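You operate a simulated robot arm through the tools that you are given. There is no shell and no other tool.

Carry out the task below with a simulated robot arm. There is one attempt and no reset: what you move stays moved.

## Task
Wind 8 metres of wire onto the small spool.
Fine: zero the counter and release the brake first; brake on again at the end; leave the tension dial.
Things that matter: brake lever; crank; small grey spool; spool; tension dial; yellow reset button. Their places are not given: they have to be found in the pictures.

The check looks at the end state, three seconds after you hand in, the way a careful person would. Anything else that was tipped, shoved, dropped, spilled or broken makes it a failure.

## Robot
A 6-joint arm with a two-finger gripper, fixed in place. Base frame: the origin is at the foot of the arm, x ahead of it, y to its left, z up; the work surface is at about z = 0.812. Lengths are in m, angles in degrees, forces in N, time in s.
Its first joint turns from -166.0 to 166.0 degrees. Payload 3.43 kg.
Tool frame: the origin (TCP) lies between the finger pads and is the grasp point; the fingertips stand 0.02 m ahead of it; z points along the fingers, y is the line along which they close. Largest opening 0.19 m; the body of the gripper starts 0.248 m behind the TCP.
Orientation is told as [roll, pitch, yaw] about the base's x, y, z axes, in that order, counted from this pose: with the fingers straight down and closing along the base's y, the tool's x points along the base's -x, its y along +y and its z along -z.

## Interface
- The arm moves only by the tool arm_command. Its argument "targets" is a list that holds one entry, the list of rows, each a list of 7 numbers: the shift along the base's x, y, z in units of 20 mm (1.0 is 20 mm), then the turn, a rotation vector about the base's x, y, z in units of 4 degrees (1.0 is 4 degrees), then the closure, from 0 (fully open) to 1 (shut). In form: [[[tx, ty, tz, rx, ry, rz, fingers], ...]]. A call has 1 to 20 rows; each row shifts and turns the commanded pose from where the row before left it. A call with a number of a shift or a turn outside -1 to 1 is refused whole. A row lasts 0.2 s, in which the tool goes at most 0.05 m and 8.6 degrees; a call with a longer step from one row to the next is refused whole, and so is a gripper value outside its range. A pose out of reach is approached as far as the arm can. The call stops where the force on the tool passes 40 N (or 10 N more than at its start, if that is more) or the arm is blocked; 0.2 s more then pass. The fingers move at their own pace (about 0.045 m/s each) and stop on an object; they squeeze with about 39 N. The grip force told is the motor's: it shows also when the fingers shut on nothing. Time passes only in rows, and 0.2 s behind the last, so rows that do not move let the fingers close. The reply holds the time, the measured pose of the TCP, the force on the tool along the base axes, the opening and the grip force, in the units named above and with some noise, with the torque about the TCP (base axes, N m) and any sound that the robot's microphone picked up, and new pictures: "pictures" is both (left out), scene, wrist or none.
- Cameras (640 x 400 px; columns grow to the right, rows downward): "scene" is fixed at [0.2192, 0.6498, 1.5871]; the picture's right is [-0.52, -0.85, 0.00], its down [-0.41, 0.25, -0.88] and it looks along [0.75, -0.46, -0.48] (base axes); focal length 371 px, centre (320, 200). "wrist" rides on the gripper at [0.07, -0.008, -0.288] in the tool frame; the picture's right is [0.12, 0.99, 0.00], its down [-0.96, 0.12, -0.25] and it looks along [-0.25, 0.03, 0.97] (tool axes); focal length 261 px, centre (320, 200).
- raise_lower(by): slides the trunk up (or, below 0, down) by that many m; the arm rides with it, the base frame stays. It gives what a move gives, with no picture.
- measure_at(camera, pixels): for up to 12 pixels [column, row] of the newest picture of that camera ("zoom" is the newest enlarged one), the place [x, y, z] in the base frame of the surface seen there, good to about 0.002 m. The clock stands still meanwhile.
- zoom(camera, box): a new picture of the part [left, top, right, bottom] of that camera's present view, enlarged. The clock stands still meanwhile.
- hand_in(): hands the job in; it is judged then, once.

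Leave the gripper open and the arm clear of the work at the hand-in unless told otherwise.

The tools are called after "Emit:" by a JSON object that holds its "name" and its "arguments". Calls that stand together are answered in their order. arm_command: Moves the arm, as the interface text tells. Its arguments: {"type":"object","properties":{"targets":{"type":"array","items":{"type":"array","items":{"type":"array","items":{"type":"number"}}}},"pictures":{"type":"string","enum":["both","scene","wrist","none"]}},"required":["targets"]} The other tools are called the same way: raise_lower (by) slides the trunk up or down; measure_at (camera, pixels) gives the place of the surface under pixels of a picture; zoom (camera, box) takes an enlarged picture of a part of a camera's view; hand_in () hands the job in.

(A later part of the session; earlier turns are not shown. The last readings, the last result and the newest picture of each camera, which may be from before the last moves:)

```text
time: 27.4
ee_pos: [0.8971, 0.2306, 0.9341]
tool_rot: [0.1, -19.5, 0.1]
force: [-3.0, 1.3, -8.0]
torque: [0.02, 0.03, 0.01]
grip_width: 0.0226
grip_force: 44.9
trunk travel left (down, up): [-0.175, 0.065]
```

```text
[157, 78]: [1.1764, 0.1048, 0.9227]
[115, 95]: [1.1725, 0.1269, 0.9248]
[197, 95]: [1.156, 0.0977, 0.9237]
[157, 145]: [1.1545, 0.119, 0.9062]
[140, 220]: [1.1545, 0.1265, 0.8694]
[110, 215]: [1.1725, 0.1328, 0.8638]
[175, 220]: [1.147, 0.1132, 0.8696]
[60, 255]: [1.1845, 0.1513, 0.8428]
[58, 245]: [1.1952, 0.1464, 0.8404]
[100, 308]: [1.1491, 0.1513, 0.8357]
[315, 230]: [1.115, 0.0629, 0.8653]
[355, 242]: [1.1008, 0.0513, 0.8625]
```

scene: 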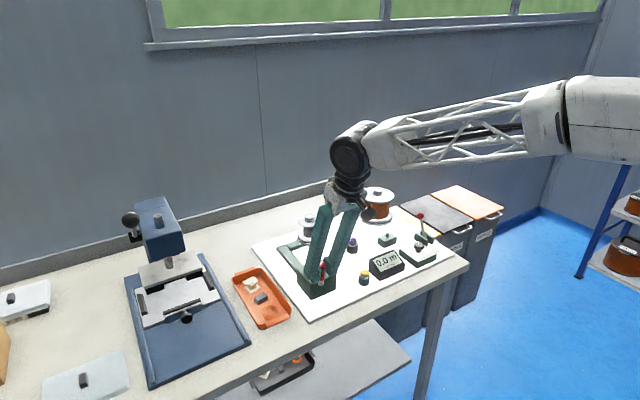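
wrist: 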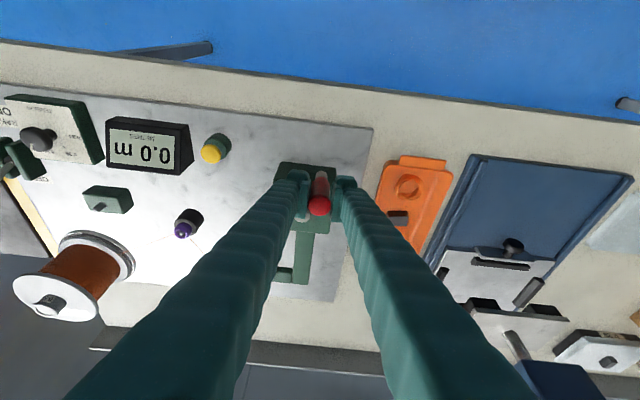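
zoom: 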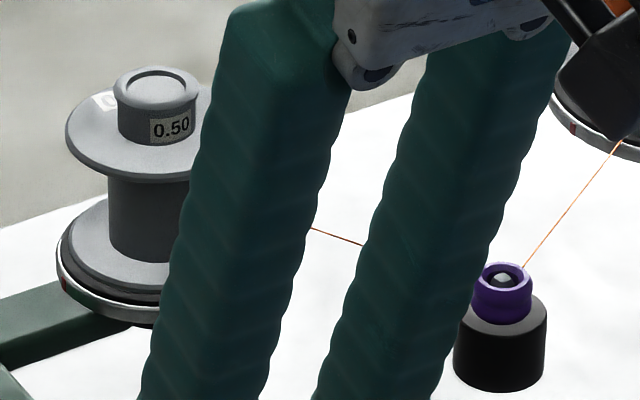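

The spool label and supply-spool mark look essentially unmoved and the counter did not count. I turn back clockwise to the start angle (reverse of those 4 rows) and check the counter.

Emit:
{"name": "arm_command", "arguments": {"targets": [[[0.4595, 0.9018, 0, 0, 0, 0, 1], [0.7157, 0.7157, 0, 0, 0, 0, 1], [0.9018, 0.4595, 0, 0, 0, 0, 1], [0.9997, 0.1583, 0, 0, 0, 0, 1], [0, 0, 0, 0, 0, 0, 1]]]}}

Emit:
{"name": "zoom", "arguments": {"camera": "scene", "box": [290, 205, 370, 255]}}

Emit:
{"name": "zoom", "arguments": {"camera": "scene", "box": [260, 210, 420, 310]}}

```text
time: 28.6
ee_pos: [0.9587, 0.276, 0.9338]
tool_rot: [0.0, -19.5, 0.0]
force: [0.1, 4.5, -6.5]
torque: [-0.03, 0.35, 0.01]
grip_width: 0.0225
grip_force: 45.0
trunk travel left (down, up): [-0.175, 0.065]
```

scene: 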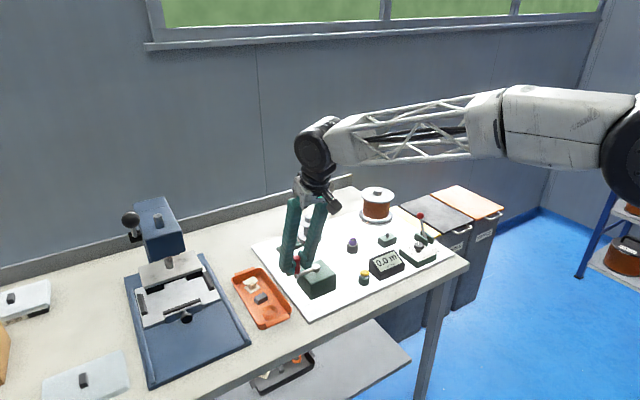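
wrist: 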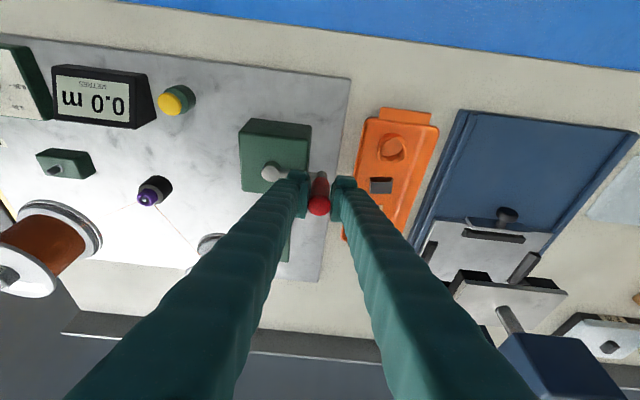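

```text
8.00 times, centred on (330, 230) of scene
```

zoom: 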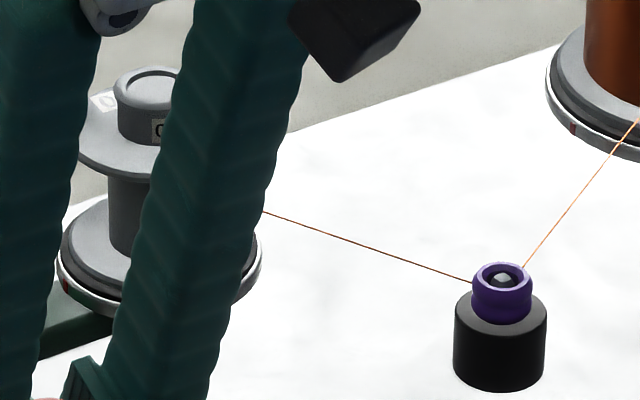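

```text
4.00 times, centred on (340, 260) of scene
```

zoom: 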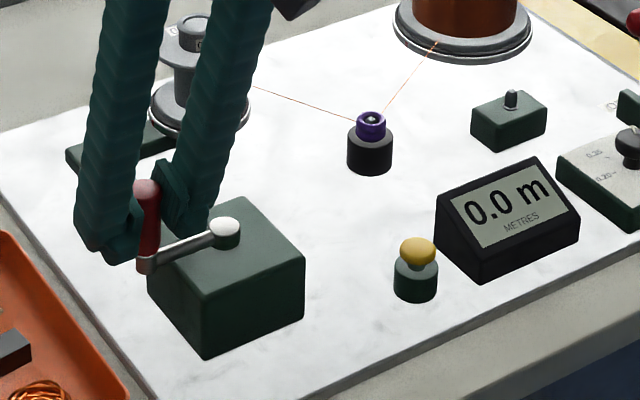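

The mark returned exactly, so the spool platform does follow the crank, but counter-clockwise did not count. Now I try clockwise by 72° and read the counter.

Emit:
{"name": "arm_command", "arguments": {"targets": [[[0.9997, -0.1583, 0, 0, 0, 0, 1], [0.9018, -0.4595, 0, 0, 0, 0, 1], [0.7157, -0.7157, 0, 0, 0, 0, 1], [0.4595, -0.9018, 0, 0, 0, 0, 1], [0, 0, 0, 0, 0, 0, 1]]]}}

Emit:
{"name": "zoom", "arguments": {"camera": "scene", "box": [290, 205, 370, 255]}}

Emit:
{"name": "zoom", "arguments": {"camera": "scene", "box": [260, 210, 420, 310]}}

```text
time: 29.8
ee_pos: [1.0197, 0.2308, 0.9339]
tool_rot: [0.1, -19.4, 0.2]
force: [-5.0, 0.0, -7.2]
torque: [-0.14, -0.31, -0.02]
grip_width: 0.0223
grip_force: 44.8
trunk travel left (down, up): [-0.175, 0.065]
```

scene: 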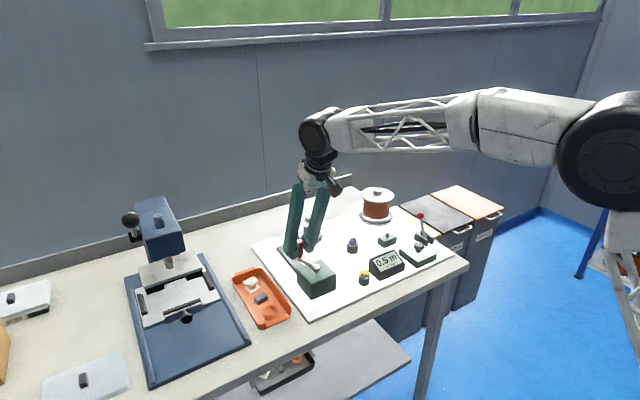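
wrist: 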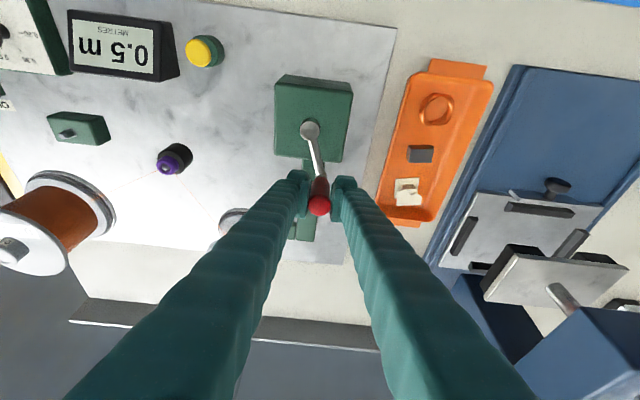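

```text
8.00 times, centred on (330, 230) of scene
```

zoom: 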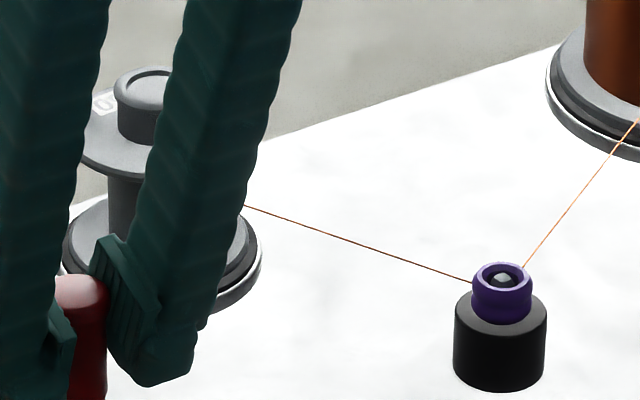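

```text
4.00 times, centred on (340, 260) of scene
```

zoom: 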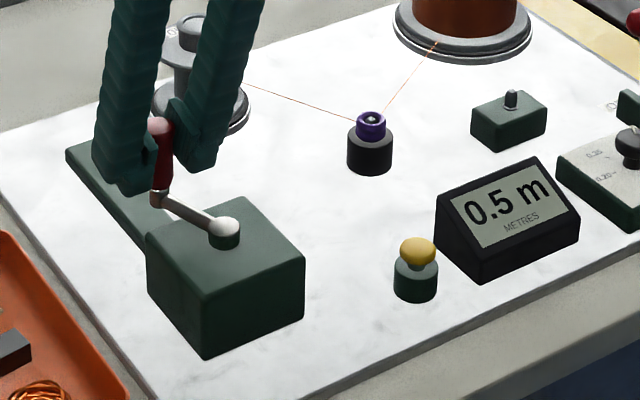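

Clockwise counts: 0.5 m for 72°, so about 2.5 m per turn, i.e. roughly 3.2 turns in all. I continue clockwise to complete the first full turn (16 more rows of 18°).

Emit:
{"name": "arm_command", "arguments": {"targets": [[[0.1583, -0.9997, 0, 0, 0, 0, 1], [-0.1583, -0.9997, 0, 0, 0, 0, 1], [-0.4595, -0.9018, 0, 0, 0, 0, 1], [-0.7157, -0.7157, 0, 0, 0, 0, 1], [-0.9018, -0.4595, 0, 0, 0, 0, 1], [-0.9997, -0.1583, 0, 0, 0, 0, 1], [-0.9997, 0.1583, 0, 0, 0, 0, 1], [-0.9018, 0.4595, 0, 0, 0, 0, 1], [-0.7157, 0.7157, 0, 0, 0, 0, 1], [-0.4595, 0.9018, 0, 0, 0, 0, 1], [-0.1583, 0.9997, 0, 0, 0, 0, 1], [0.1583, 0.9997, 0, 0, 0, 0, 1], [0.4595, 0.9018, 0, 0, 0, 0, 1], [0.7157, 0.7157, 0, 0, 0, 0, 1], [0.9018, 0.4595, 0, 0, 0, 0, 1], [0.9997, 0.1583, 0, 0, 0, 0, 1]]]}}

Emit:
{"name": "zoom", "arguments": {"camera": "scene", "box": [260, 210, 420, 310]}}

```text
time: 33.2
ee_pos: [0.9581, 0.2761, 0.9336]
tool_rot: [0.2, -19.5, 0.0]
force: [-1.9, -5.6, -8.3]
torque: [0.04, -1.48, -0.01]
grip_width: 0.0227
grip_force: 45.7
trunk travel left (down, up): [-0.175, 0.065]
```

scene: 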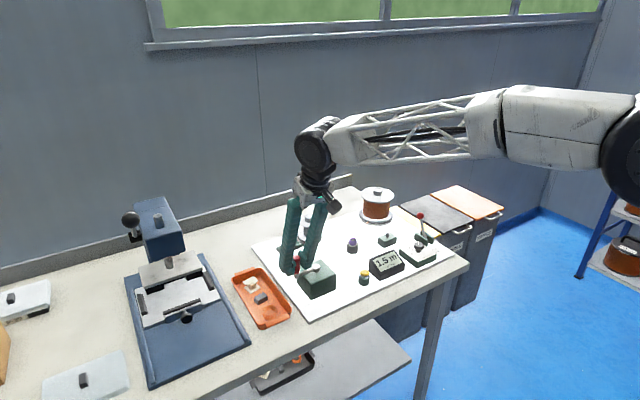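
wrist: 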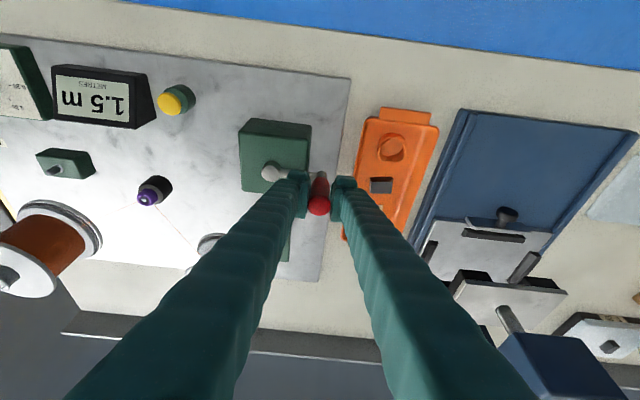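

```text
4.00 times, centred on (340, 260) of scene
```

zoom: 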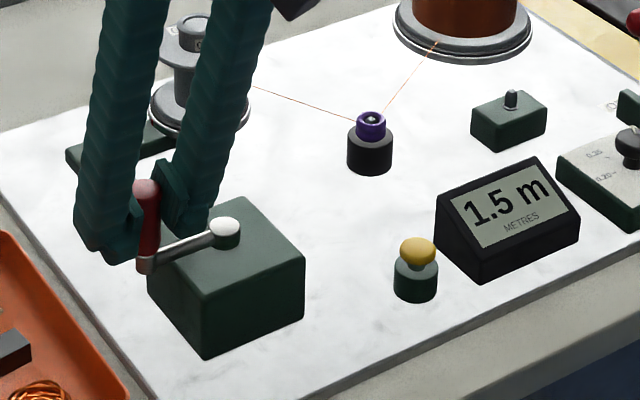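

Now 1.5 m after one full turn (first 72° gave 0.5), so the counter seems to count in steps. I turn on in smaller portions and read each time: 72° now.

Emit:
{"name": "arm_command", "arguments": {"targets": [[[0.9997, -0.1583, 0, 0, 0, 0, 1], [0.9018, -0.4595, 0, 0, 0, 0, 1], [0.7157, -0.7157, 0, 0, 0, 0, 1], [0.4595, -0.9018, 0, 0, 0, 0, 1]]], "pictures": "wrist"}}

Emit:
{"name": "zoom", "arguments": {"camera": "scene", "box": [260, 210, 420, 310]}}

```text
time: 34.2
ee_pos: [1.021, 0.2278, 0.9342]
tool_rot: [0.1, -19.5, 0.0]
force: [5.0, -1.0, -8.7]
torque: [0.01, -0.54, -0.01]
grip_width: 0.0226
grip_force: 45.0
trunk travel left (down, up): [-0.175, 0.065]
```

wrist: 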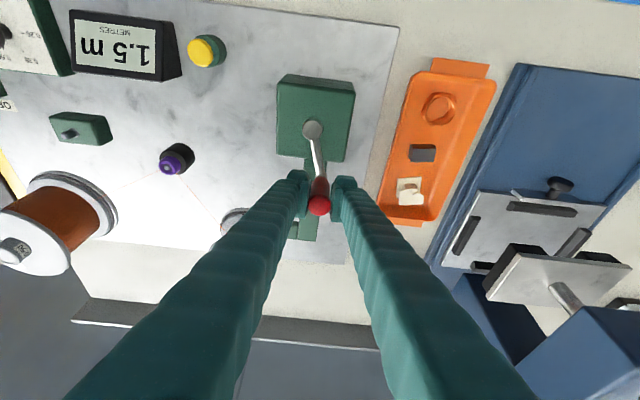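

```text
4.00 times, centred on (340, 260) of scene
```

zoom: 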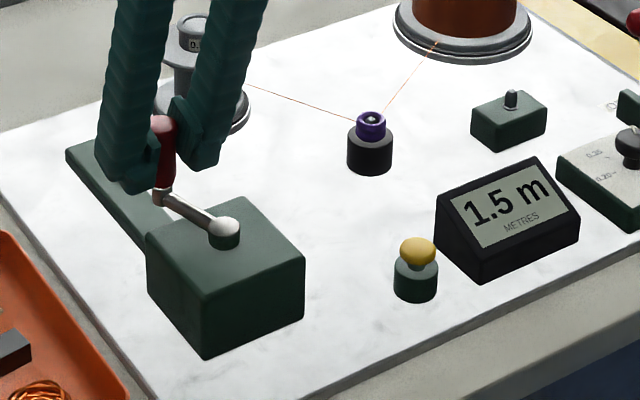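

Still 1.5 m at 1.2 turns: the display steps by 0.5 m. I go on in 36° portions to locate the steps.

Emit:
{"name": "arm_command", "arguments": {"targets": [[[0.1583, -0.9997, 0, 0, 0, 0, 1], [-0.1583, -0.9997, 0, 0, 0, 0, 1]]], "pictures": "wrist"}}

Emit:
{"name": "zoom", "arguments": {"camera": "scene", "box": [260, 210, 420, 310]}}

```text
time: 34.8
ee_pos: [1.0196, 0.187, 0.9339]
tool_rot: [0.0, -19.5, -0.1]
force: [3.7, -1.5, -5.0]
torque: [-0.08, 1.45, 0.02]
grip_width: 0.0224
grip_force: 44.7
trunk travel left (down, up): [-0.175, 0.065]
```

wrist: 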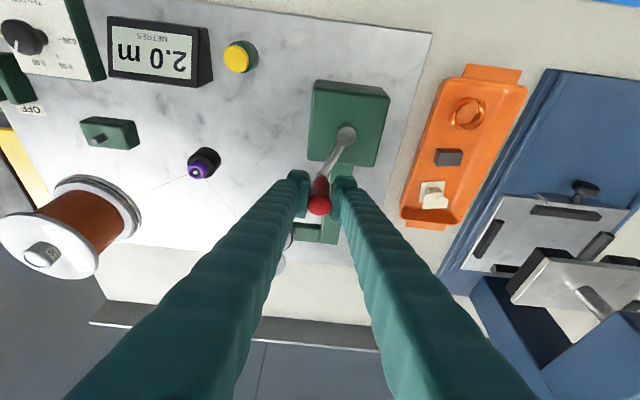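

```text
4.00 times, centred on (340, 260) of scene
```

zoom: 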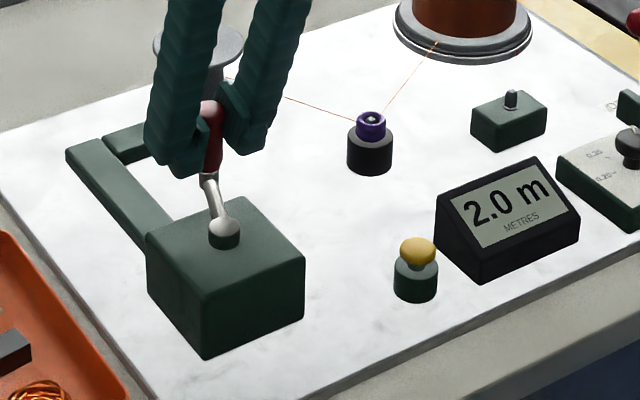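

2.0 m at 1.3 turns. I continue 4 rows (to 1.5 turns) and read.

Emit:
{"name": "arm_command", "arguments": {"targets": [[[-0.4595, -0.9018, 0, 0, 0, 0, 1], [-0.7157, -0.7157, 0, 0, 0, 0, 1], [-0.9018, -0.4595, 0, 0, 0, 0, 1], [-0.9997, -0.1583, 0, 0, 0, 0, 1]]], "pictures": "wrist"}}

Emit:
{"name": "zoom", "arguments": {"camera": "scene", "box": [260, 210, 420, 310]}}

```text
time: 35.8
ee_pos: [0.9579, 0.1456, 0.9336]
tool_rot: [0.1, -19.4, 0.0]
force: [-0.3, -0.5, 0.9]
torque: [-0.06, 1.47, 0.0]
grip_width: 0.0226
grip_force: 45.2
trunk travel left (down, up): [-0.175, 0.065]
```

wrist: 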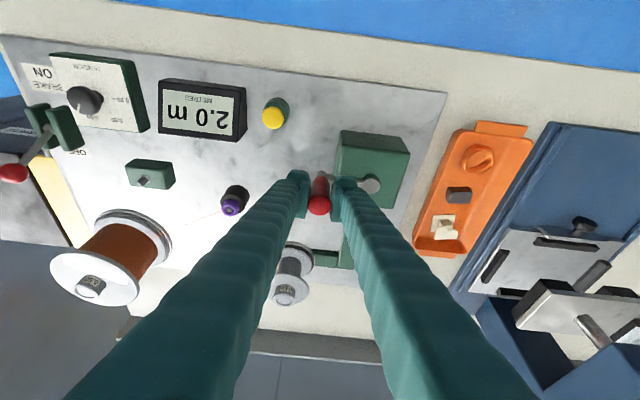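

```text
4.00 times, centred on (340, 260) of scene
```

zoom: 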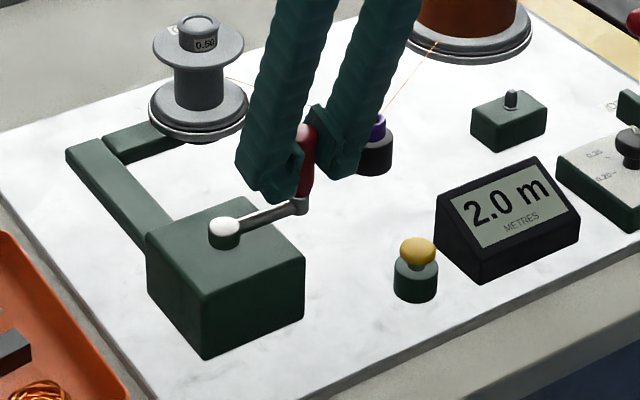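

2.0 m at 1.5 turns. Now single rows (18°) to catch the next step.

Emit:
{"name": "arm_command", "arguments": {"targets": [[[-0.9997, 0.1583, 0, 0, 0, 0, 1], [-0.9018, 0.4595, 0, 0, 0, 0, 1]]], "pictures": "wrist"}}

```text
time: 36.4
ee_pos: [0.9192, 0.1575, 0.9339]
tool_rot: [0.1, -19.4, 0.1]
force: [-2.2, -2.6, -0.3]
torque: [-0.16, 1.33, -0.01]
grip_width: 0.0227
grip_force: 44.9
trunk travel left (down, up): [-0.175, 0.065]
```

wrist: 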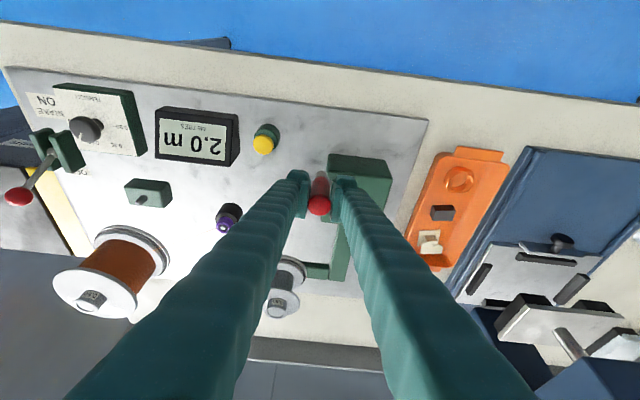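

Still 2.0 at 1.6 turns. One more row.

Emit:
{"name": "arm_command", "arguments": {"targets": [[[-0.7157, 0.7157, 0, 0, 0, 0, 1]]], "pictures": "wrist"}}

```text
time: 36.8
ee_pos: [0.9044, 0.174, 0.9348]
tool_rot: [0.1, -19.4, 0.0]
force: [-5.4, -2.4, -5.6]
torque: [-0.14, 0.85, 0.0]
grip_width: 0.0225
grip_force: 45.2
trunk travel left (down, up): [-0.175, 0.065]
```

wrist: 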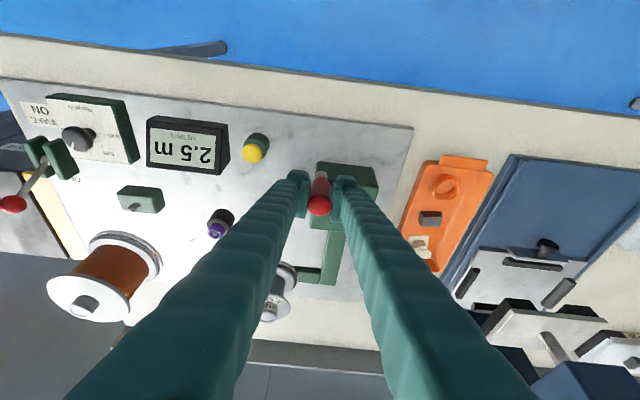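

2.5 m at 1.65 turns, so the step lies between 1.60 and 1.65 turns. I continue a full turn (20 rows) to 2.65 turns and read again.

Emit:
{"name": "arm_command", "arguments": {"targets": [[[-0.4595, 0.9018, 0, 0, 0, 0, 1], [-0.1583, 0.9997, 0, 0, 0, 0, 1], [0.1583, 0.9997, 0, 0, 0, 0, 1], [0.4595, 0.9018, 0, 0, 0, 0, 1], [0.7157, 0.7157, 0, 0, 0, 0, 1], [0.9018, 0.4595, 0, 0, 0, 0, 1], [0.9997, 0.1583, 0, 0, 0, 0, 1], [0.9997, -0.1583, 0, 0, 0, 0, 1], [0.9018, -0.4595, 0, 0, 0, 0, 1], [0.7157, -0.7157, 0, 0, 0, 0, 1], [0.4595, -0.9018, 0, 0, 0, 0, 1], [0.1583, -0.9997, 0, 0, 0, 0, 1], [-0.1583, -0.9997, 0, 0, 0, 0, 1], [-0.4595, -0.9018, 0, 0, 0, 0, 1], [-0.7157, -0.7157, 0, 0, 0, 0, 1], [-0.9018, -0.4595, 0, 0, 0, 0, 1], [-0.9997, -0.1583, 0, 0, 0, 0, 1], [-0.9997, 0.1583, 0, 0, 0, 0, 1], [-0.9018, 0.4595, 0, 0, 0, 0, 1], [-0.7157, 0.7157, 0, 0, 0, 0, 1]]]}}

Emit:
{"name": "zoom", "arguments": {"camera": "scene", "box": [260, 200, 440, 310]}}

```text
time: 41.0
ee_pos: [0.9058, 0.1737, 0.9338]
tool_rot: [0.2, -19.5, 0.0]
force: [6.1, 5.4, -1.8]
torque: [-0.01, 1.42, 0.02]
grip_width: 0.0226
grip_force: 45.0
trunk travel left (down, up): [-0.175, 0.065]
```

scene: 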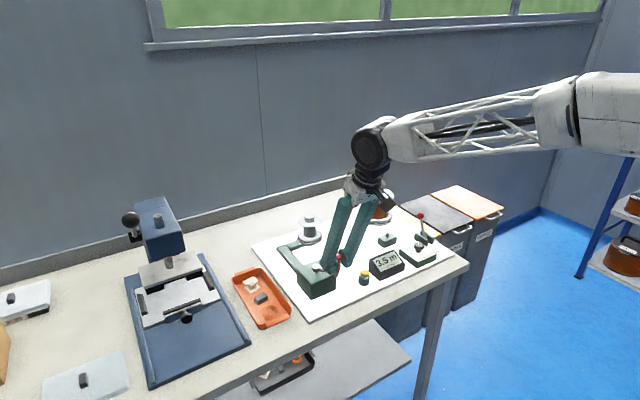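
wrist: 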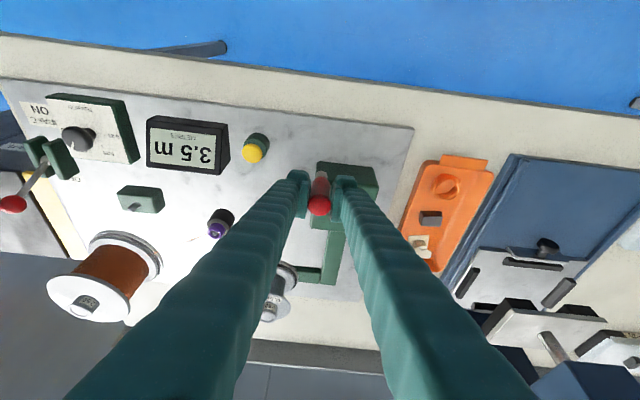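

```text
3.56 times, centred on (350, 255) of scene
```

zoom: 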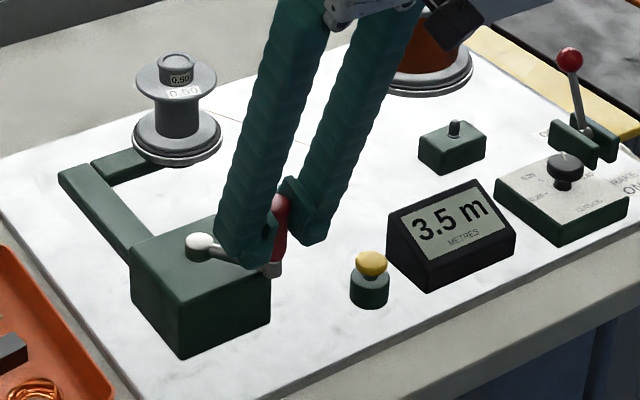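

3.5 m at 2.65 turns, the spool label rotates, so wire is being wound. I continue 17 rows to 3.5 turns.

Emit:
{"name": "arm_command", "arguments": {"targets": [[[-0.4595, 0.9018, 0, 0, 0, 0, 1], [-0.1583, 0.9997, 0, 0, 0, 0, 1], [0.1583, 0.9997, 0, 0, 0, 0, 1], [0.4595, 0.9018, 0, 0, 0, 0, 1], [0.7157, 0.7157, 0, 0, 0, 0, 1], [0.9018, 0.4595, 0, 0, 0, 0, 1], [0.9997, 0.1583, 0, 0, 0, 0, 1], [0.9997, -0.1583, 0, 0, 0, 0, 1], [0.9018, -0.4595, 0, 0, 0, 0, 1], [0.7157, -0.7157, 0, 0, 0, 0, 1], [0.4595, -0.9018, 0, 0, 0, 0, 1], [0.1583, -0.9997, 0, 0, 0, 0, 1], [-0.1583, -0.9997, 0, 0, 0, 0, 1], [-0.4595, -0.9018, 0, 0, 0, 0, 1], [-0.7157, -0.7157, 0, 0, 0, 0, 1], [-0.9018, -0.4595, 0, 0, 0, 0, 1], [-0.9997, -0.1583, 0, 0, 0, 0, 1]]]}}

Emit:
{"name": "zoom", "arguments": {"camera": "scene", "box": [260, 200, 440, 310]}}

```text
time: 44.6
ee_pos: [0.9588, 0.1455, 0.9338]
tool_rot: [0.1, -19.4, -0.1]
force: [1.4, -0.2, -6.1]
torque: [-0.07, 1.44, 0.01]
grip_width: 0.0227
grip_force: 44.6
trunk travel left (down, up): [-0.175, 0.065]
```

scene: 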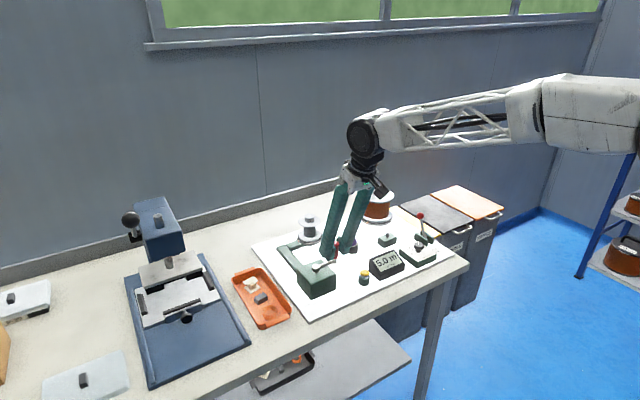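
wrist: 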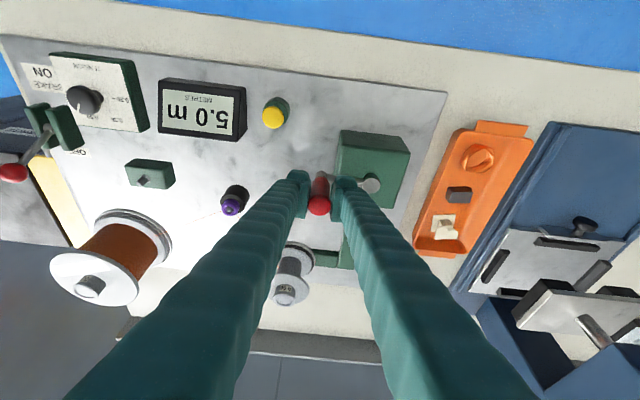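

```text
3.56 times, centred on (350, 255) of scene
```

zoom: 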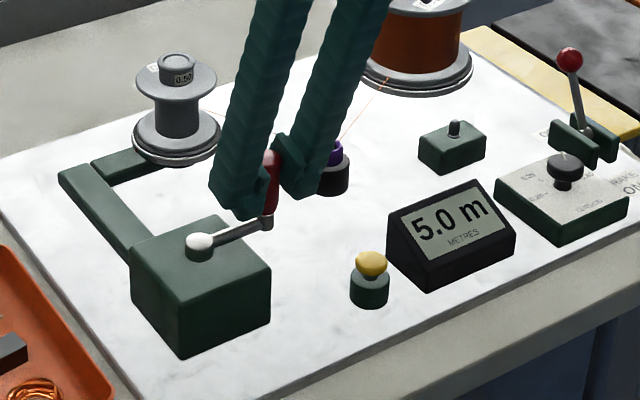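

5.0 m at 3.5 turns. That fits rounding to the nearest 0.5 with about 1.38 m per turn. I move 4 rows to 3.7 turns, then single rows to locate the 5.5 step.

Emit:
{"name": "arm_command", "arguments": {"targets": [[[-0.9997, 0.1583, 0, 0, 0, 0, 1], [-0.9018, 0.4595, 0, 0, 0, 0, 1], [-0.7157, 0.7157, 0, 0, 0, 0, 1], [-0.4595, 0.9018, 0, 0, 0, 0, 1]]], "pictures": "wrist"}}

```text
time: 45.6
ee_pos: [0.8969, 0.193, 0.9326]
tool_rot: [0.1, -19.5, 0.1]
force: [-2.6, 2.7, -10.3]
torque: [-0.13, 0.36, 0.0]
grip_width: 0.0225
grip_force: 44.7
trunk travel left (down, up): [-0.175, 0.065]
```

wrist: 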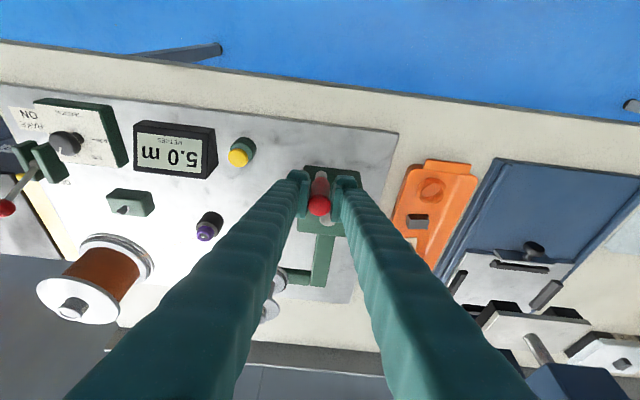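

Still 5.0 at 3.7 turns. One more row.

Emit:
{"name": "arm_command", "arguments": {"targets": [[[-0.1583, 0.9997, 0, 0, 0, 0, 1]]], "pictures": "wrist"}}

```text
time: 46.0
ee_pos: [0.8924, 0.2148, 0.9339]
tool_rot: [0.2, -19.5, 0.2]
force: [-1.9, 2.8, -9.7]
torque: [-0.15, -0.32, 0.0]
grip_width: 0.0226
grip_force: 45.1
trunk travel left (down, up): [-0.175, 0.065]
```

wrist: 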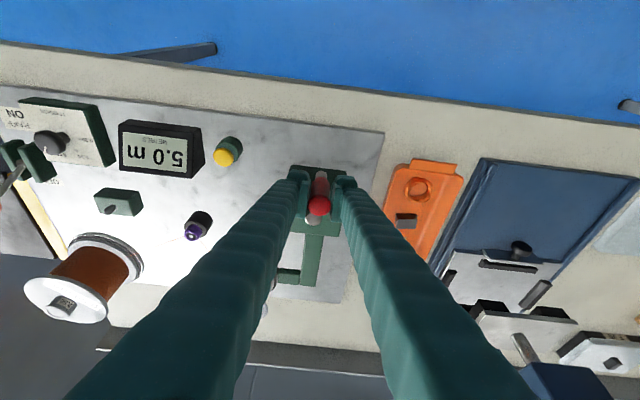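

Still 5.0 at 3.75 turns. One more row.

Emit:
{"name": "arm_command", "arguments": {"targets": [[[0.1583, 0.9997, 0, 0, 0, 0, 1]]], "pictures": "wrist"}}

```text
time: 46.4
ee_pos: [0.898, 0.2338, 0.934]
tool_rot: [0.1, -19.5, 0.0]
force: [-4.9, 4.0, -11.3]
torque: [0.01, -1.33, 0.0]
grip_width: 0.0228
grip_force: 44.7
trunk travel left (down, up): [-0.175, 0.065]
```

wrist: 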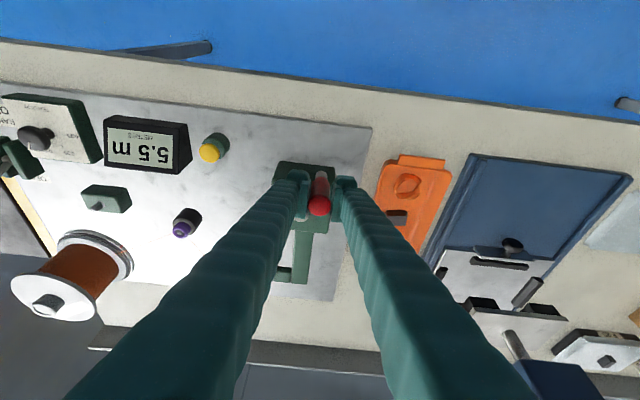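

5.5 m at 3.8 turns: about 1.39 m/turn, so 8.0 m is near 5.75 turns. I continue a full turn (20 rows) to 4.8 turns.

Emit:
{"name": "arm_command", "arguments": {"targets": [[[0.4595, 0.9018, 0, 0, 0, 0, 1], [0.7157, 0.7157, 0, 0, 0, 0, 1], [0.9018, 0.4595, 0, 0, 0, 0, 1], [0.9997, 0.1583, 0, 0, 0, 0, 1], [0.9997, -0.1583, 0, 0, 0, 0, 1], [0.9018, -0.4595, 0, 0, 0, 0, 1], [0.7157, -0.7157, 0, 0, 0, 0, 1], [0.4595, -0.9018, 0, 0, 0, 0, 1], [0.1583, -0.9997, 0, 0, 0, 0, 1], [-0.1583, -0.9997, 0, 0, 0, 0, 1], [-0.4595, -0.9018, 0, 0, 0, 0, 1], [-0.7157, -0.7157, 0, 0, 0, 0, 1], [-0.9018, -0.4595, 0, 0, 0, 0, 1], [-0.9997, -0.1583, 0, 0, 0, 0, 1], [-0.9997, 0.1583, 0, 0, 0, 0, 1], [-0.9018, 0.4595, 0, 0, 0, 0, 1], [-0.7157, 0.7157, 0, 0, 0, 0, 1], [-0.4595, 0.9018, 0, 0, 0, 0, 1], [-0.1583, 0.9997, 0, 0, 0, 0, 1], [0.1583, 0.9997, 0, 0, 0, 0, 1]]]}}

Emit:
{"name": "zoom", "arguments": {"camera": "scene", "box": [260, 200, 440, 310]}}

```text
time: 50.6
ee_pos: [0.8966, 0.2297, 0.9336]
tool_rot: [0.2, -19.5, 0.0]
force: [-5.8, 2.5, -2.7]
torque: [0.05, -1.37, 0.03]
grip_width: 0.0225
grip_force: 44.8
trunk travel left (down, up): [-0.175, 0.065]
```

scene: 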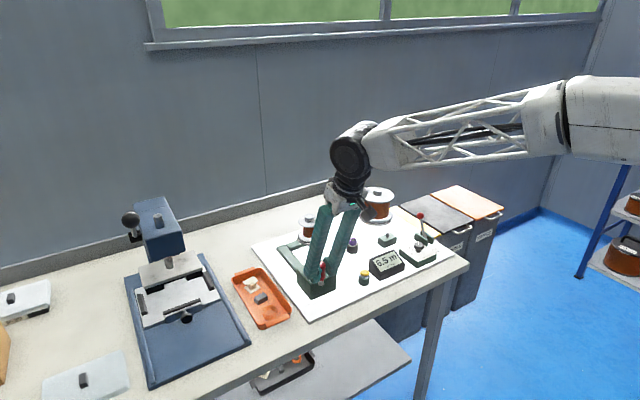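
wrist: 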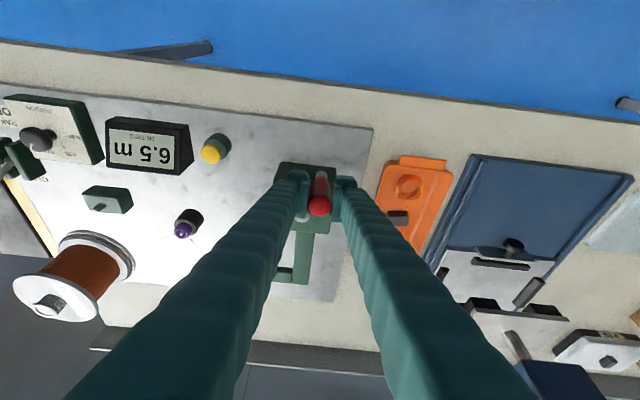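

```text
3.56 times, centred on (350, 255) of scene
```

zoom: 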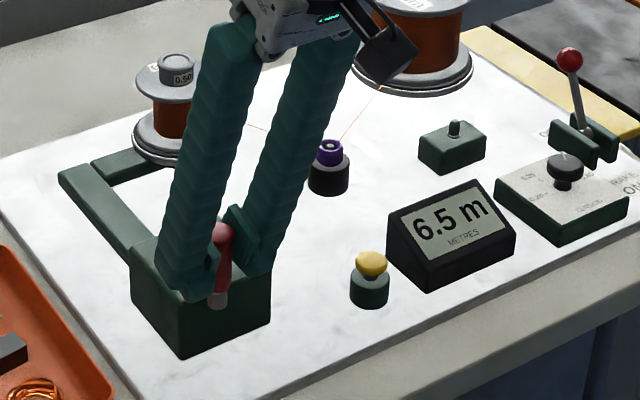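

6.5 m at 4.8 turns, and copper wire now shows on the small spool. I go 7 rows to 5.15 turns.

Emit:
{"name": "arm_command", "arguments": {"targets": [[[0.4595, 0.9018, 0, 0, 0, 0, 1], [0.7157, 0.7157, 0, 0, 0, 0, 1], [0.9018, 0.4595, 0, 0, 0, 0, 1], [0.9997, 0.1583, 0, 0, 0, 0, 1], [0.9997, -0.1583, 0, 0, 0, 0, 1], [0.9018, -0.4595, 0, 0, 0, 0, 1], [0.7157, -0.7157, 0, 0, 0, 0, 1]]], "pictures": "wrist"}}

```text
time: 52.2
ee_pos: [1.0125, 0.2458, 0.9342]
tool_rot: [0.0, -19.5, 0.0]
force: [13.2, 4.8, -6.7]
torque: [0.1, -0.88, 0.03]
grip_width: 0.0226
grip_force: 44.9
trunk travel left (down, up): [-0.175, 0.065]
```

wrist: 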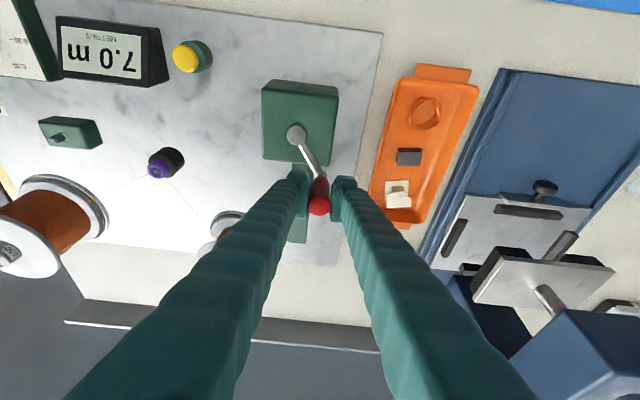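

7.0 m at 5.15 turns. One row more to 5.2.

Emit:
{"name": "arm_command", "arguments": {"targets": [[[0.4595, -0.9018, 0, 0, 0, 0, 1]]], "pictures": "wrist"}}

```text
time: 52.6
ee_pos: [1.0213, 0.2264, 0.9328]
tool_rot: [0.1, -19.6, -0.3]
force: [17.7, 1.4, -7.2]
torque: [0.13, 0.2, 0.06]
grip_width: 0.0223
grip_force: 44.9
trunk travel left (down, up): [-0.175, 0.065]
```

wrist: 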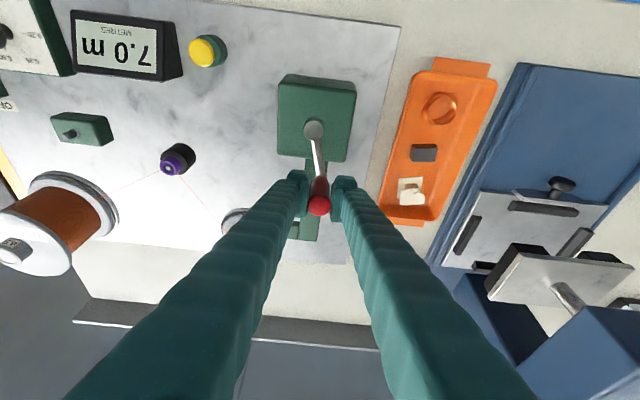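

Still 7.0 at 5.2 turns. One more row.

Emit:
{"name": "arm_command", "arguments": {"targets": [[[0.1583, -0.9997, 0, 0, 0, 0, 1]]], "pictures": "wrist"}}

```text
time: 53.0
ee_pos: [1.0232, 0.2062, 0.9341]
tool_rot: [-0.1, -19.4, -0.2]
force: [10.9, -4.4, -3.1]
torque: [0.15, 0.0, 0.04]
grip_width: 0.0226
grip_force: 45.0
trunk travel left (down, up): [-0.175, 0.065]
```

wrist: 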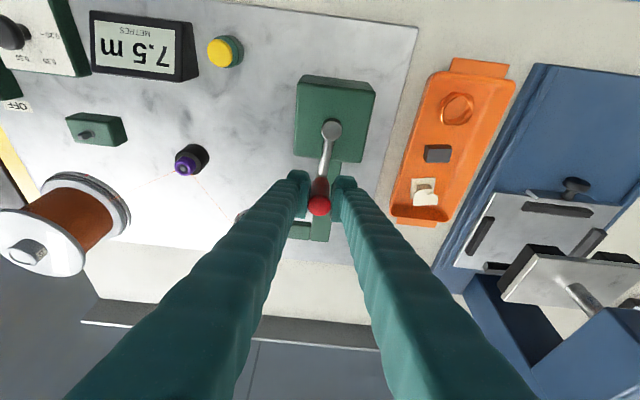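

7.5 m at 5.25 turns. Next 6 rows to 5.55 turns, where the 8.0 step should come soon.

Emit:
{"name": "arm_command", "arguments": {"targets": [[[-0.1583, -0.9997, 0, 0, 0, 0, 1], [-0.4595, -0.9018, 0, 0, 0, 0, 1], [-0.7157, -0.7157, 0, 0, 0, 0, 1], [-0.9018, -0.4595, 0, 0, 0, 0, 1], [-0.9997, -0.1583, 0, 0, 0, 0, 1], [-0.9997, 0.1583, 0, 0, 0, 0, 1]]], "pictures": "wrist"}}

```text
time: 54.4
ee_pos: [0.9369, 0.1494, 0.933]
tool_rot: [0.2, -19.4, 0.1]
force: [-1.9, -7.6, 0.1]
torque: [-0.09, 1.39, 0.0]
grip_width: 0.0227
grip_force: 45.0
trunk travel left (down, up): [-0.175, 0.065]
```

wrist: 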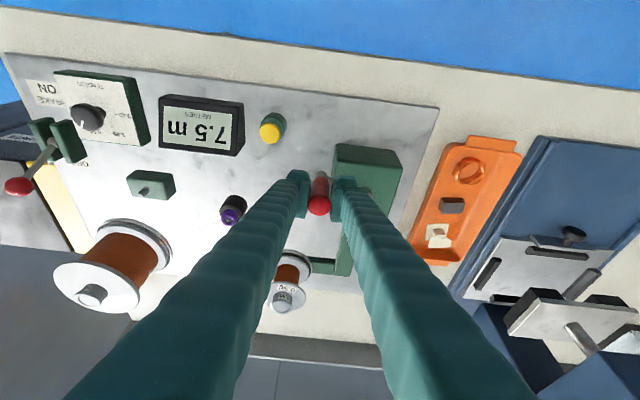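

Still 7.5 at 5.55 turns. Half a row (9°) further.

Emit:
{"name": "arm_command", "arguments": {"targets": [[[-0.4667, 0.1933, 0, 0, 0, 0, 1]]], "pictures": "wrist"}}

```text
time: 54.8
ee_pos: [0.9284, 0.1526, 0.934]
tool_rot: [0.0, -19.5, 0.0]
force: [-4.4, -8.5, -3.0]
torque: [-0.03, -0.16, -0.04]
grip_width: 0.0228
grip_force: 45.3
trunk travel left (down, up): [-0.175, 0.065]
```

wrist: 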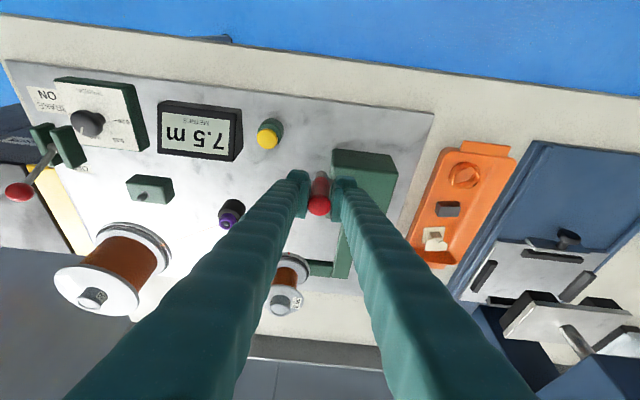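

Still 7.5 at 5.575. Another half row to 5.6.

Emit:
{"name": "arm_command", "arguments": {"targets": [[[-0.4351, 0.2662, 0, 0, 0, 0, 1]]], "pictures": "wrist"}}

```text
time: 55.2
ee_pos: [0.919, 0.1568, 0.9326]
tool_rot: [0.1, -19.5, 0.0]
force: [-5.6, -6.9, -2.0]
torque: [-0.06, 0.18, -0.01]
grip_width: 0.0225
grip_force: 44.8
trunk travel left (down, up): [-0.175, 0.065]
```

wrist: 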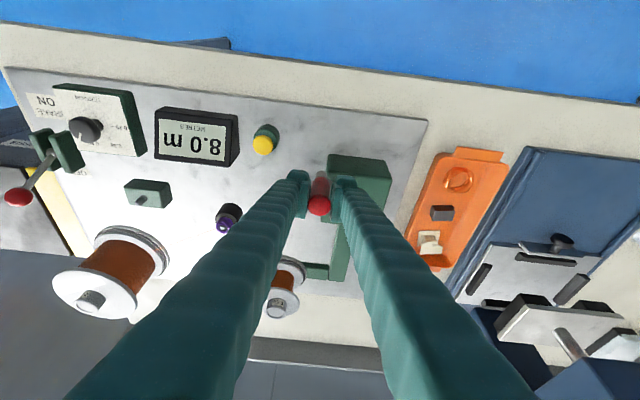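

8.0 m appeared between 5.575 and 5.6 turns (≈1.387 m/turn, rounded to nearest 0.5), so true 8.0 m is at about 5.77 turns. I turn on 61° to the middle of the 8.0 window.

Emit:
{"name": "arm_command", "arguments": {"targets": [[[-0.7157, 0.7157, 0, 0, 0, 0, 1], [-0.4595, 0.9018, 0, 0, 0, 0, 1], [-0.1583, 0.9997, 0, 0, 0, 0, 1], [0.0195, 0.355, 0, 0, 0, 0, 1], [0, 0, 0, 0, 0, 0, 1]]]}}

Emit:
{"name": "zoom", "arguments": {"camera": "scene", "box": [260, 200, 440, 310]}}

```text
time: 56.4
ee_pos: [0.8938, 0.2164, 0.9328]
tool_rot: [0.2, -19.5, 0.0]
force: [-11.8, -0.3, -6.8]
torque: [-0.03, 0.0, 0.0]
grip_width: 0.0224
grip_force: 45.0
trunk travel left (down, up): [-0.175, 0.065]
```

scene: 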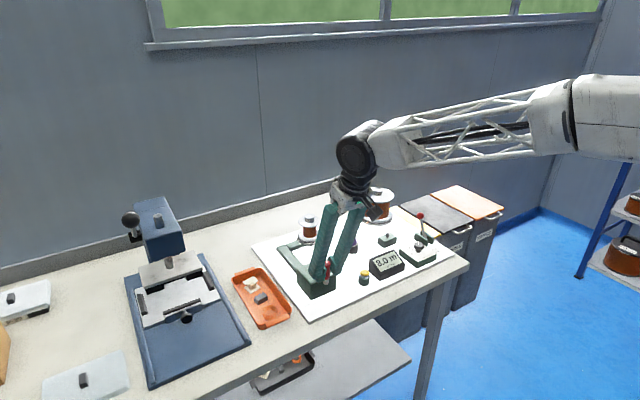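
wrist: 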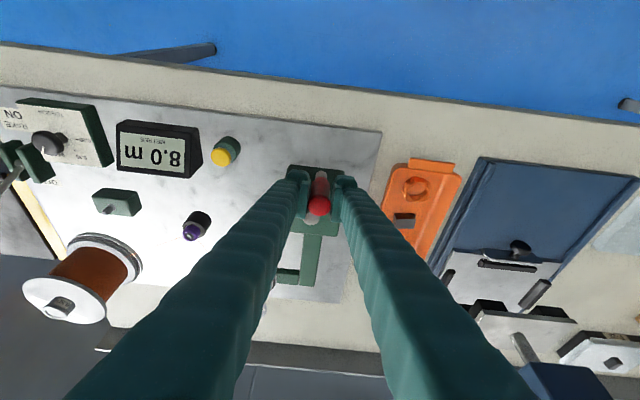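

```text
3.56 times, centred on (350, 255) of scene
```

zoom: 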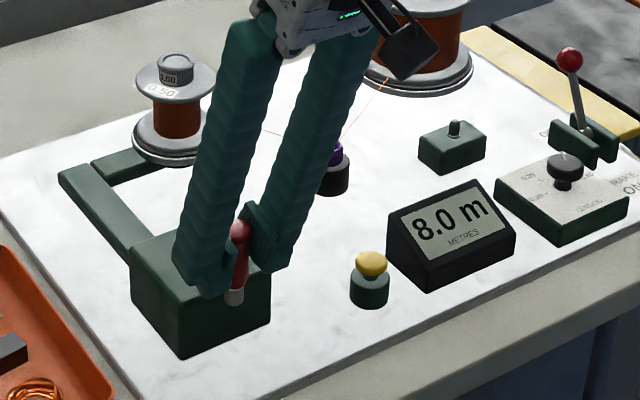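

Counter 8.0 m, crank at ≈175°. I open the fingers, rise straight up, and check that the crank and counter stay.

Emit:
{"name": "arm_command", "arguments": {"targets": [[[0, 0, 0, 0, 0, 0, 0.7], [0, 0, 0, 0, 0, 0, 0.7], [0, 0, 0, 0, 0, 0, 0.7], [0, 0, 0.8, 0, 0, 0, 0.7], [0, 0, 1, 0, 0, 0, 0.7], [0, 0, 1, 0, 0, 0, 0.7], [0, 0, 1, 0, 0, 0, 0.7], [0, 0, 1, 0, 0, 0, 0.7]]]}}

Emit:
{"name": "zoom", "arguments": {"camera": "scene", "box": [260, 200, 440, 310]}}

```text
time: 58.2
ee_pos: [0.894, 0.2174, 1.0307]
tool_rot: [0.1, -19.5, 0.0]
force: [-0.7, -0.6, -0.7]
torque: [0.03, 0.02, 0.01]
grip_width: 0.0572
grip_force: 0.0
trunk travel left (down, up): [-0.175, 0.065]
```

scene: 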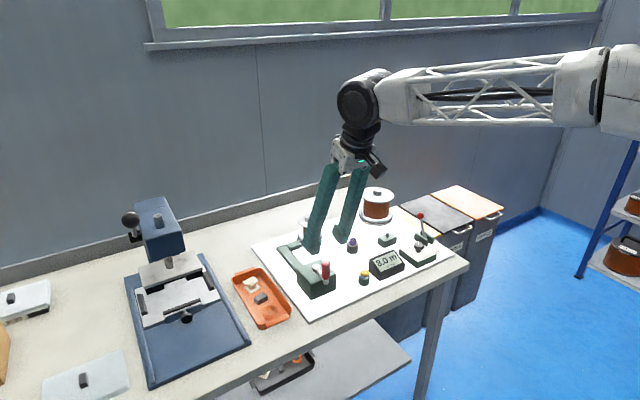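
wrist: 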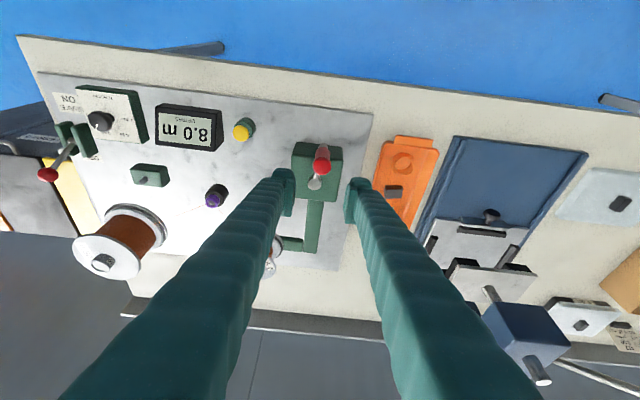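

```text
3.56 times, centred on (350, 255) of scene
```

zoom: 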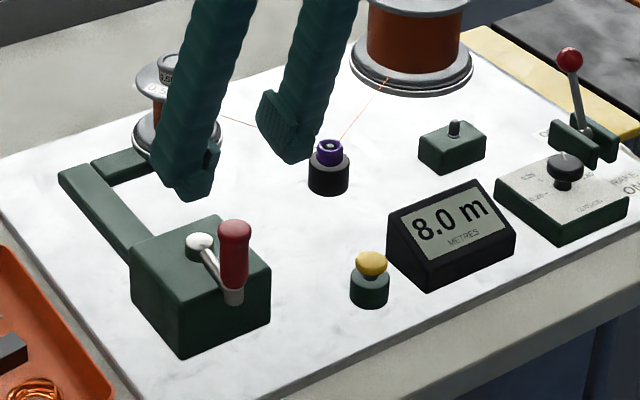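

The crank stays put and the counter holds 8.0 m. Next is the brake: I measure the red knob's present place (zoom (568,58)) again.

Emit:
{"name": "measure_at", "arguments": {"camera": "zoom", "pixels": [[568, 48], [558, 60], [579, 60], [568, 60], [575, 90], [565, 165], [582, 140], [565, 125], [609, 150]]}}

Emit:
{"name": "measure_at", "arguments": {"camera": "wrist", "pixels": [[47, 175], [40, 175], [54, 175], [47, 168], [47, 182], [323, 165], [315, 183]]}}

```text
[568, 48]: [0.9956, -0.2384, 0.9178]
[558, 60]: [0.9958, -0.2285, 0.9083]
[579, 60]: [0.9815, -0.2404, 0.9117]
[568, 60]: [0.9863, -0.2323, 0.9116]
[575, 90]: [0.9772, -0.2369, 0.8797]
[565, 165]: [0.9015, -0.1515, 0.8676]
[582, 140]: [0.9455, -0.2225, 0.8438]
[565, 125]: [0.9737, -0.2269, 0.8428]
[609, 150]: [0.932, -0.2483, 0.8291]
```

```text
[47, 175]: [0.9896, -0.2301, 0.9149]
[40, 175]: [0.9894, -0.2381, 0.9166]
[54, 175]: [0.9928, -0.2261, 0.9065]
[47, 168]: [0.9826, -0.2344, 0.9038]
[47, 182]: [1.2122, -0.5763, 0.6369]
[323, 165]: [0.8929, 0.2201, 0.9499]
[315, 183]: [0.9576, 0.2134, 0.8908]
```

Knob centre ≈ (0.993, -0.240, 0.906). I'll carry the open fingers (kept tilted for reach) over there at z≈1.03, then lower around the knob and swing it along its arc to ON.

Emit:
{"name": "arm_command", "arguments": {"targets": [[[0.2, -1, 0, 0, 0, 0, 0.75], [0.2, -1, 0, 0, 0, 0, 0.75], [0.2, -1, 0, 0, 0, 0, 0.75], [0.2, -1, 0, 0, 0, 0, 0.75], [0.2, -1, 0, 0, 0, 0, 0.75], [0.2, -1, 0, 0, 0, 0, 0.75], [0.2, -1, 0, 0, 0, 0, 0.75], [0.2, -1, 0, 0, 0, 0, 0.75], [0.2, -1, 0, 0, 0, 0, 0.75], [0.2, -1, 0, 0, 0, 0, 0.75], [0.2, -1, 0, 0, 0, 0, 0.75], [0.2, -1, 0, 0, 0, 0, 0.75], [0.2, -1, 0, 0, 0, 0, 0.75], [0.2, -1, 0, 0, 0, 0, 0.75], [0.2, -1, 0, 0, 0, 0, 0.75], [0.2, -1, 0, 0, 0, 0, 0.75], [0.2, -1, 0, 0, 0, 0, 0.75], [0.2, -1, 0, 0, 0, 0, 0.75], [0.2, -1, 0, 0, 0, 0, 0.75], [0.2, -1, 0, 0, 0, 0, 0.75]]], "pictures": "none"}}

```text
time: 62.4
ee_pos: [0.9746, -0.1824, 1.031]
tool_rot: [0.1, -19.5, 0.1]
force: [-0.4, 0.0, 0.4]
torque: [-0.09, 0.05, -0.03]
grip_width: 0.0479
grip_force: 0.1
trunk travel left (down, up): [-0.175, 0.065]
```

At (0.975, -0.182, 1.031). Now directly above the knob and down to z≈0.975, then a look.

Emit:
{"name": "arm_command", "arguments": {"targets": [[[0.307, -0.96, 0, 0, 0, 0, 0.75], [0.307, -0.96, 0, 0, 0, 0, 0.75], [0.307, -0.96, 0, 0, 0, 0, 0.75], [0, 0, -0.93, 0, 0, 0, 0.75], [0, 0, -0.93, 0, 0, 0, 0.75], [0, 0, -0.93, 0, 0, 0, 0.75], [0, 0, 0, 0, 0, 0, 0.75]]]}}

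Emit:
{"name": "zoom", "arguments": {"camera": "scene", "box": [350, 180, 480, 280]}}

Emit:
{"name": "zoom", "arguments": {"camera": "wrist", "box": [260, 120, 400, 240]}}

```text
time: 64.0
ee_pos: [0.9933, -0.2407, 0.9739]
tool_rot: [0.1, -19.4, 0.0]
force: [-0.3, -0.4, 0.2]
torque: [-0.01, -0.02, 0.0]
grip_width: 0.0475
grip_force: 0.0
trunk travel left (down, up): [-0.175, 0.065]
```

scene: 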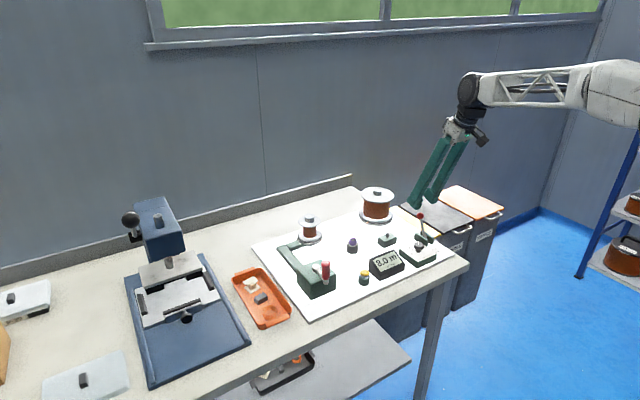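
wrist: 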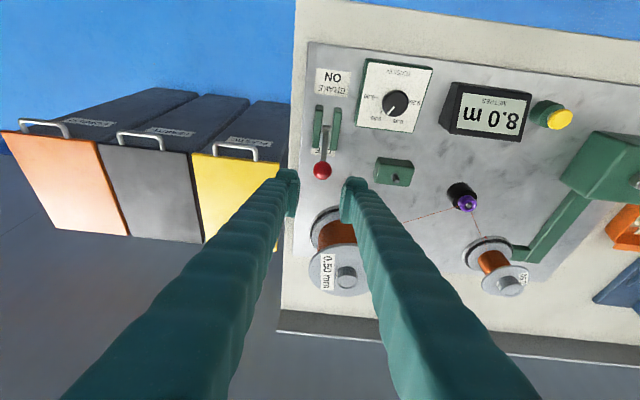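

```text
4.00 times, centred on (415, 230) of scene
```

zoom: 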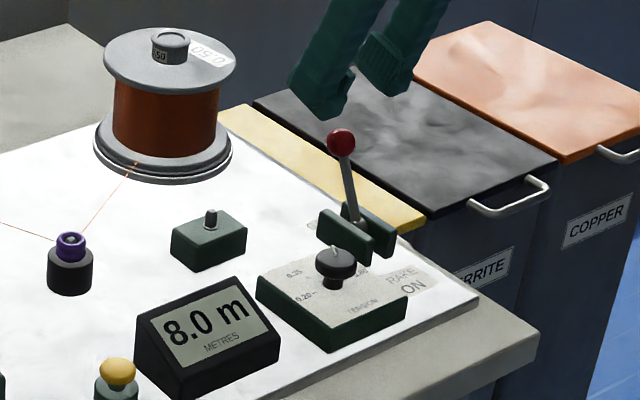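

```text
3.33 times, centred on (330, 180) of wrist
```

zoom: 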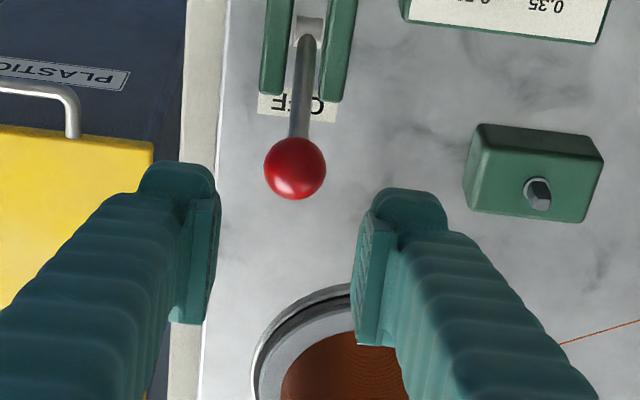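

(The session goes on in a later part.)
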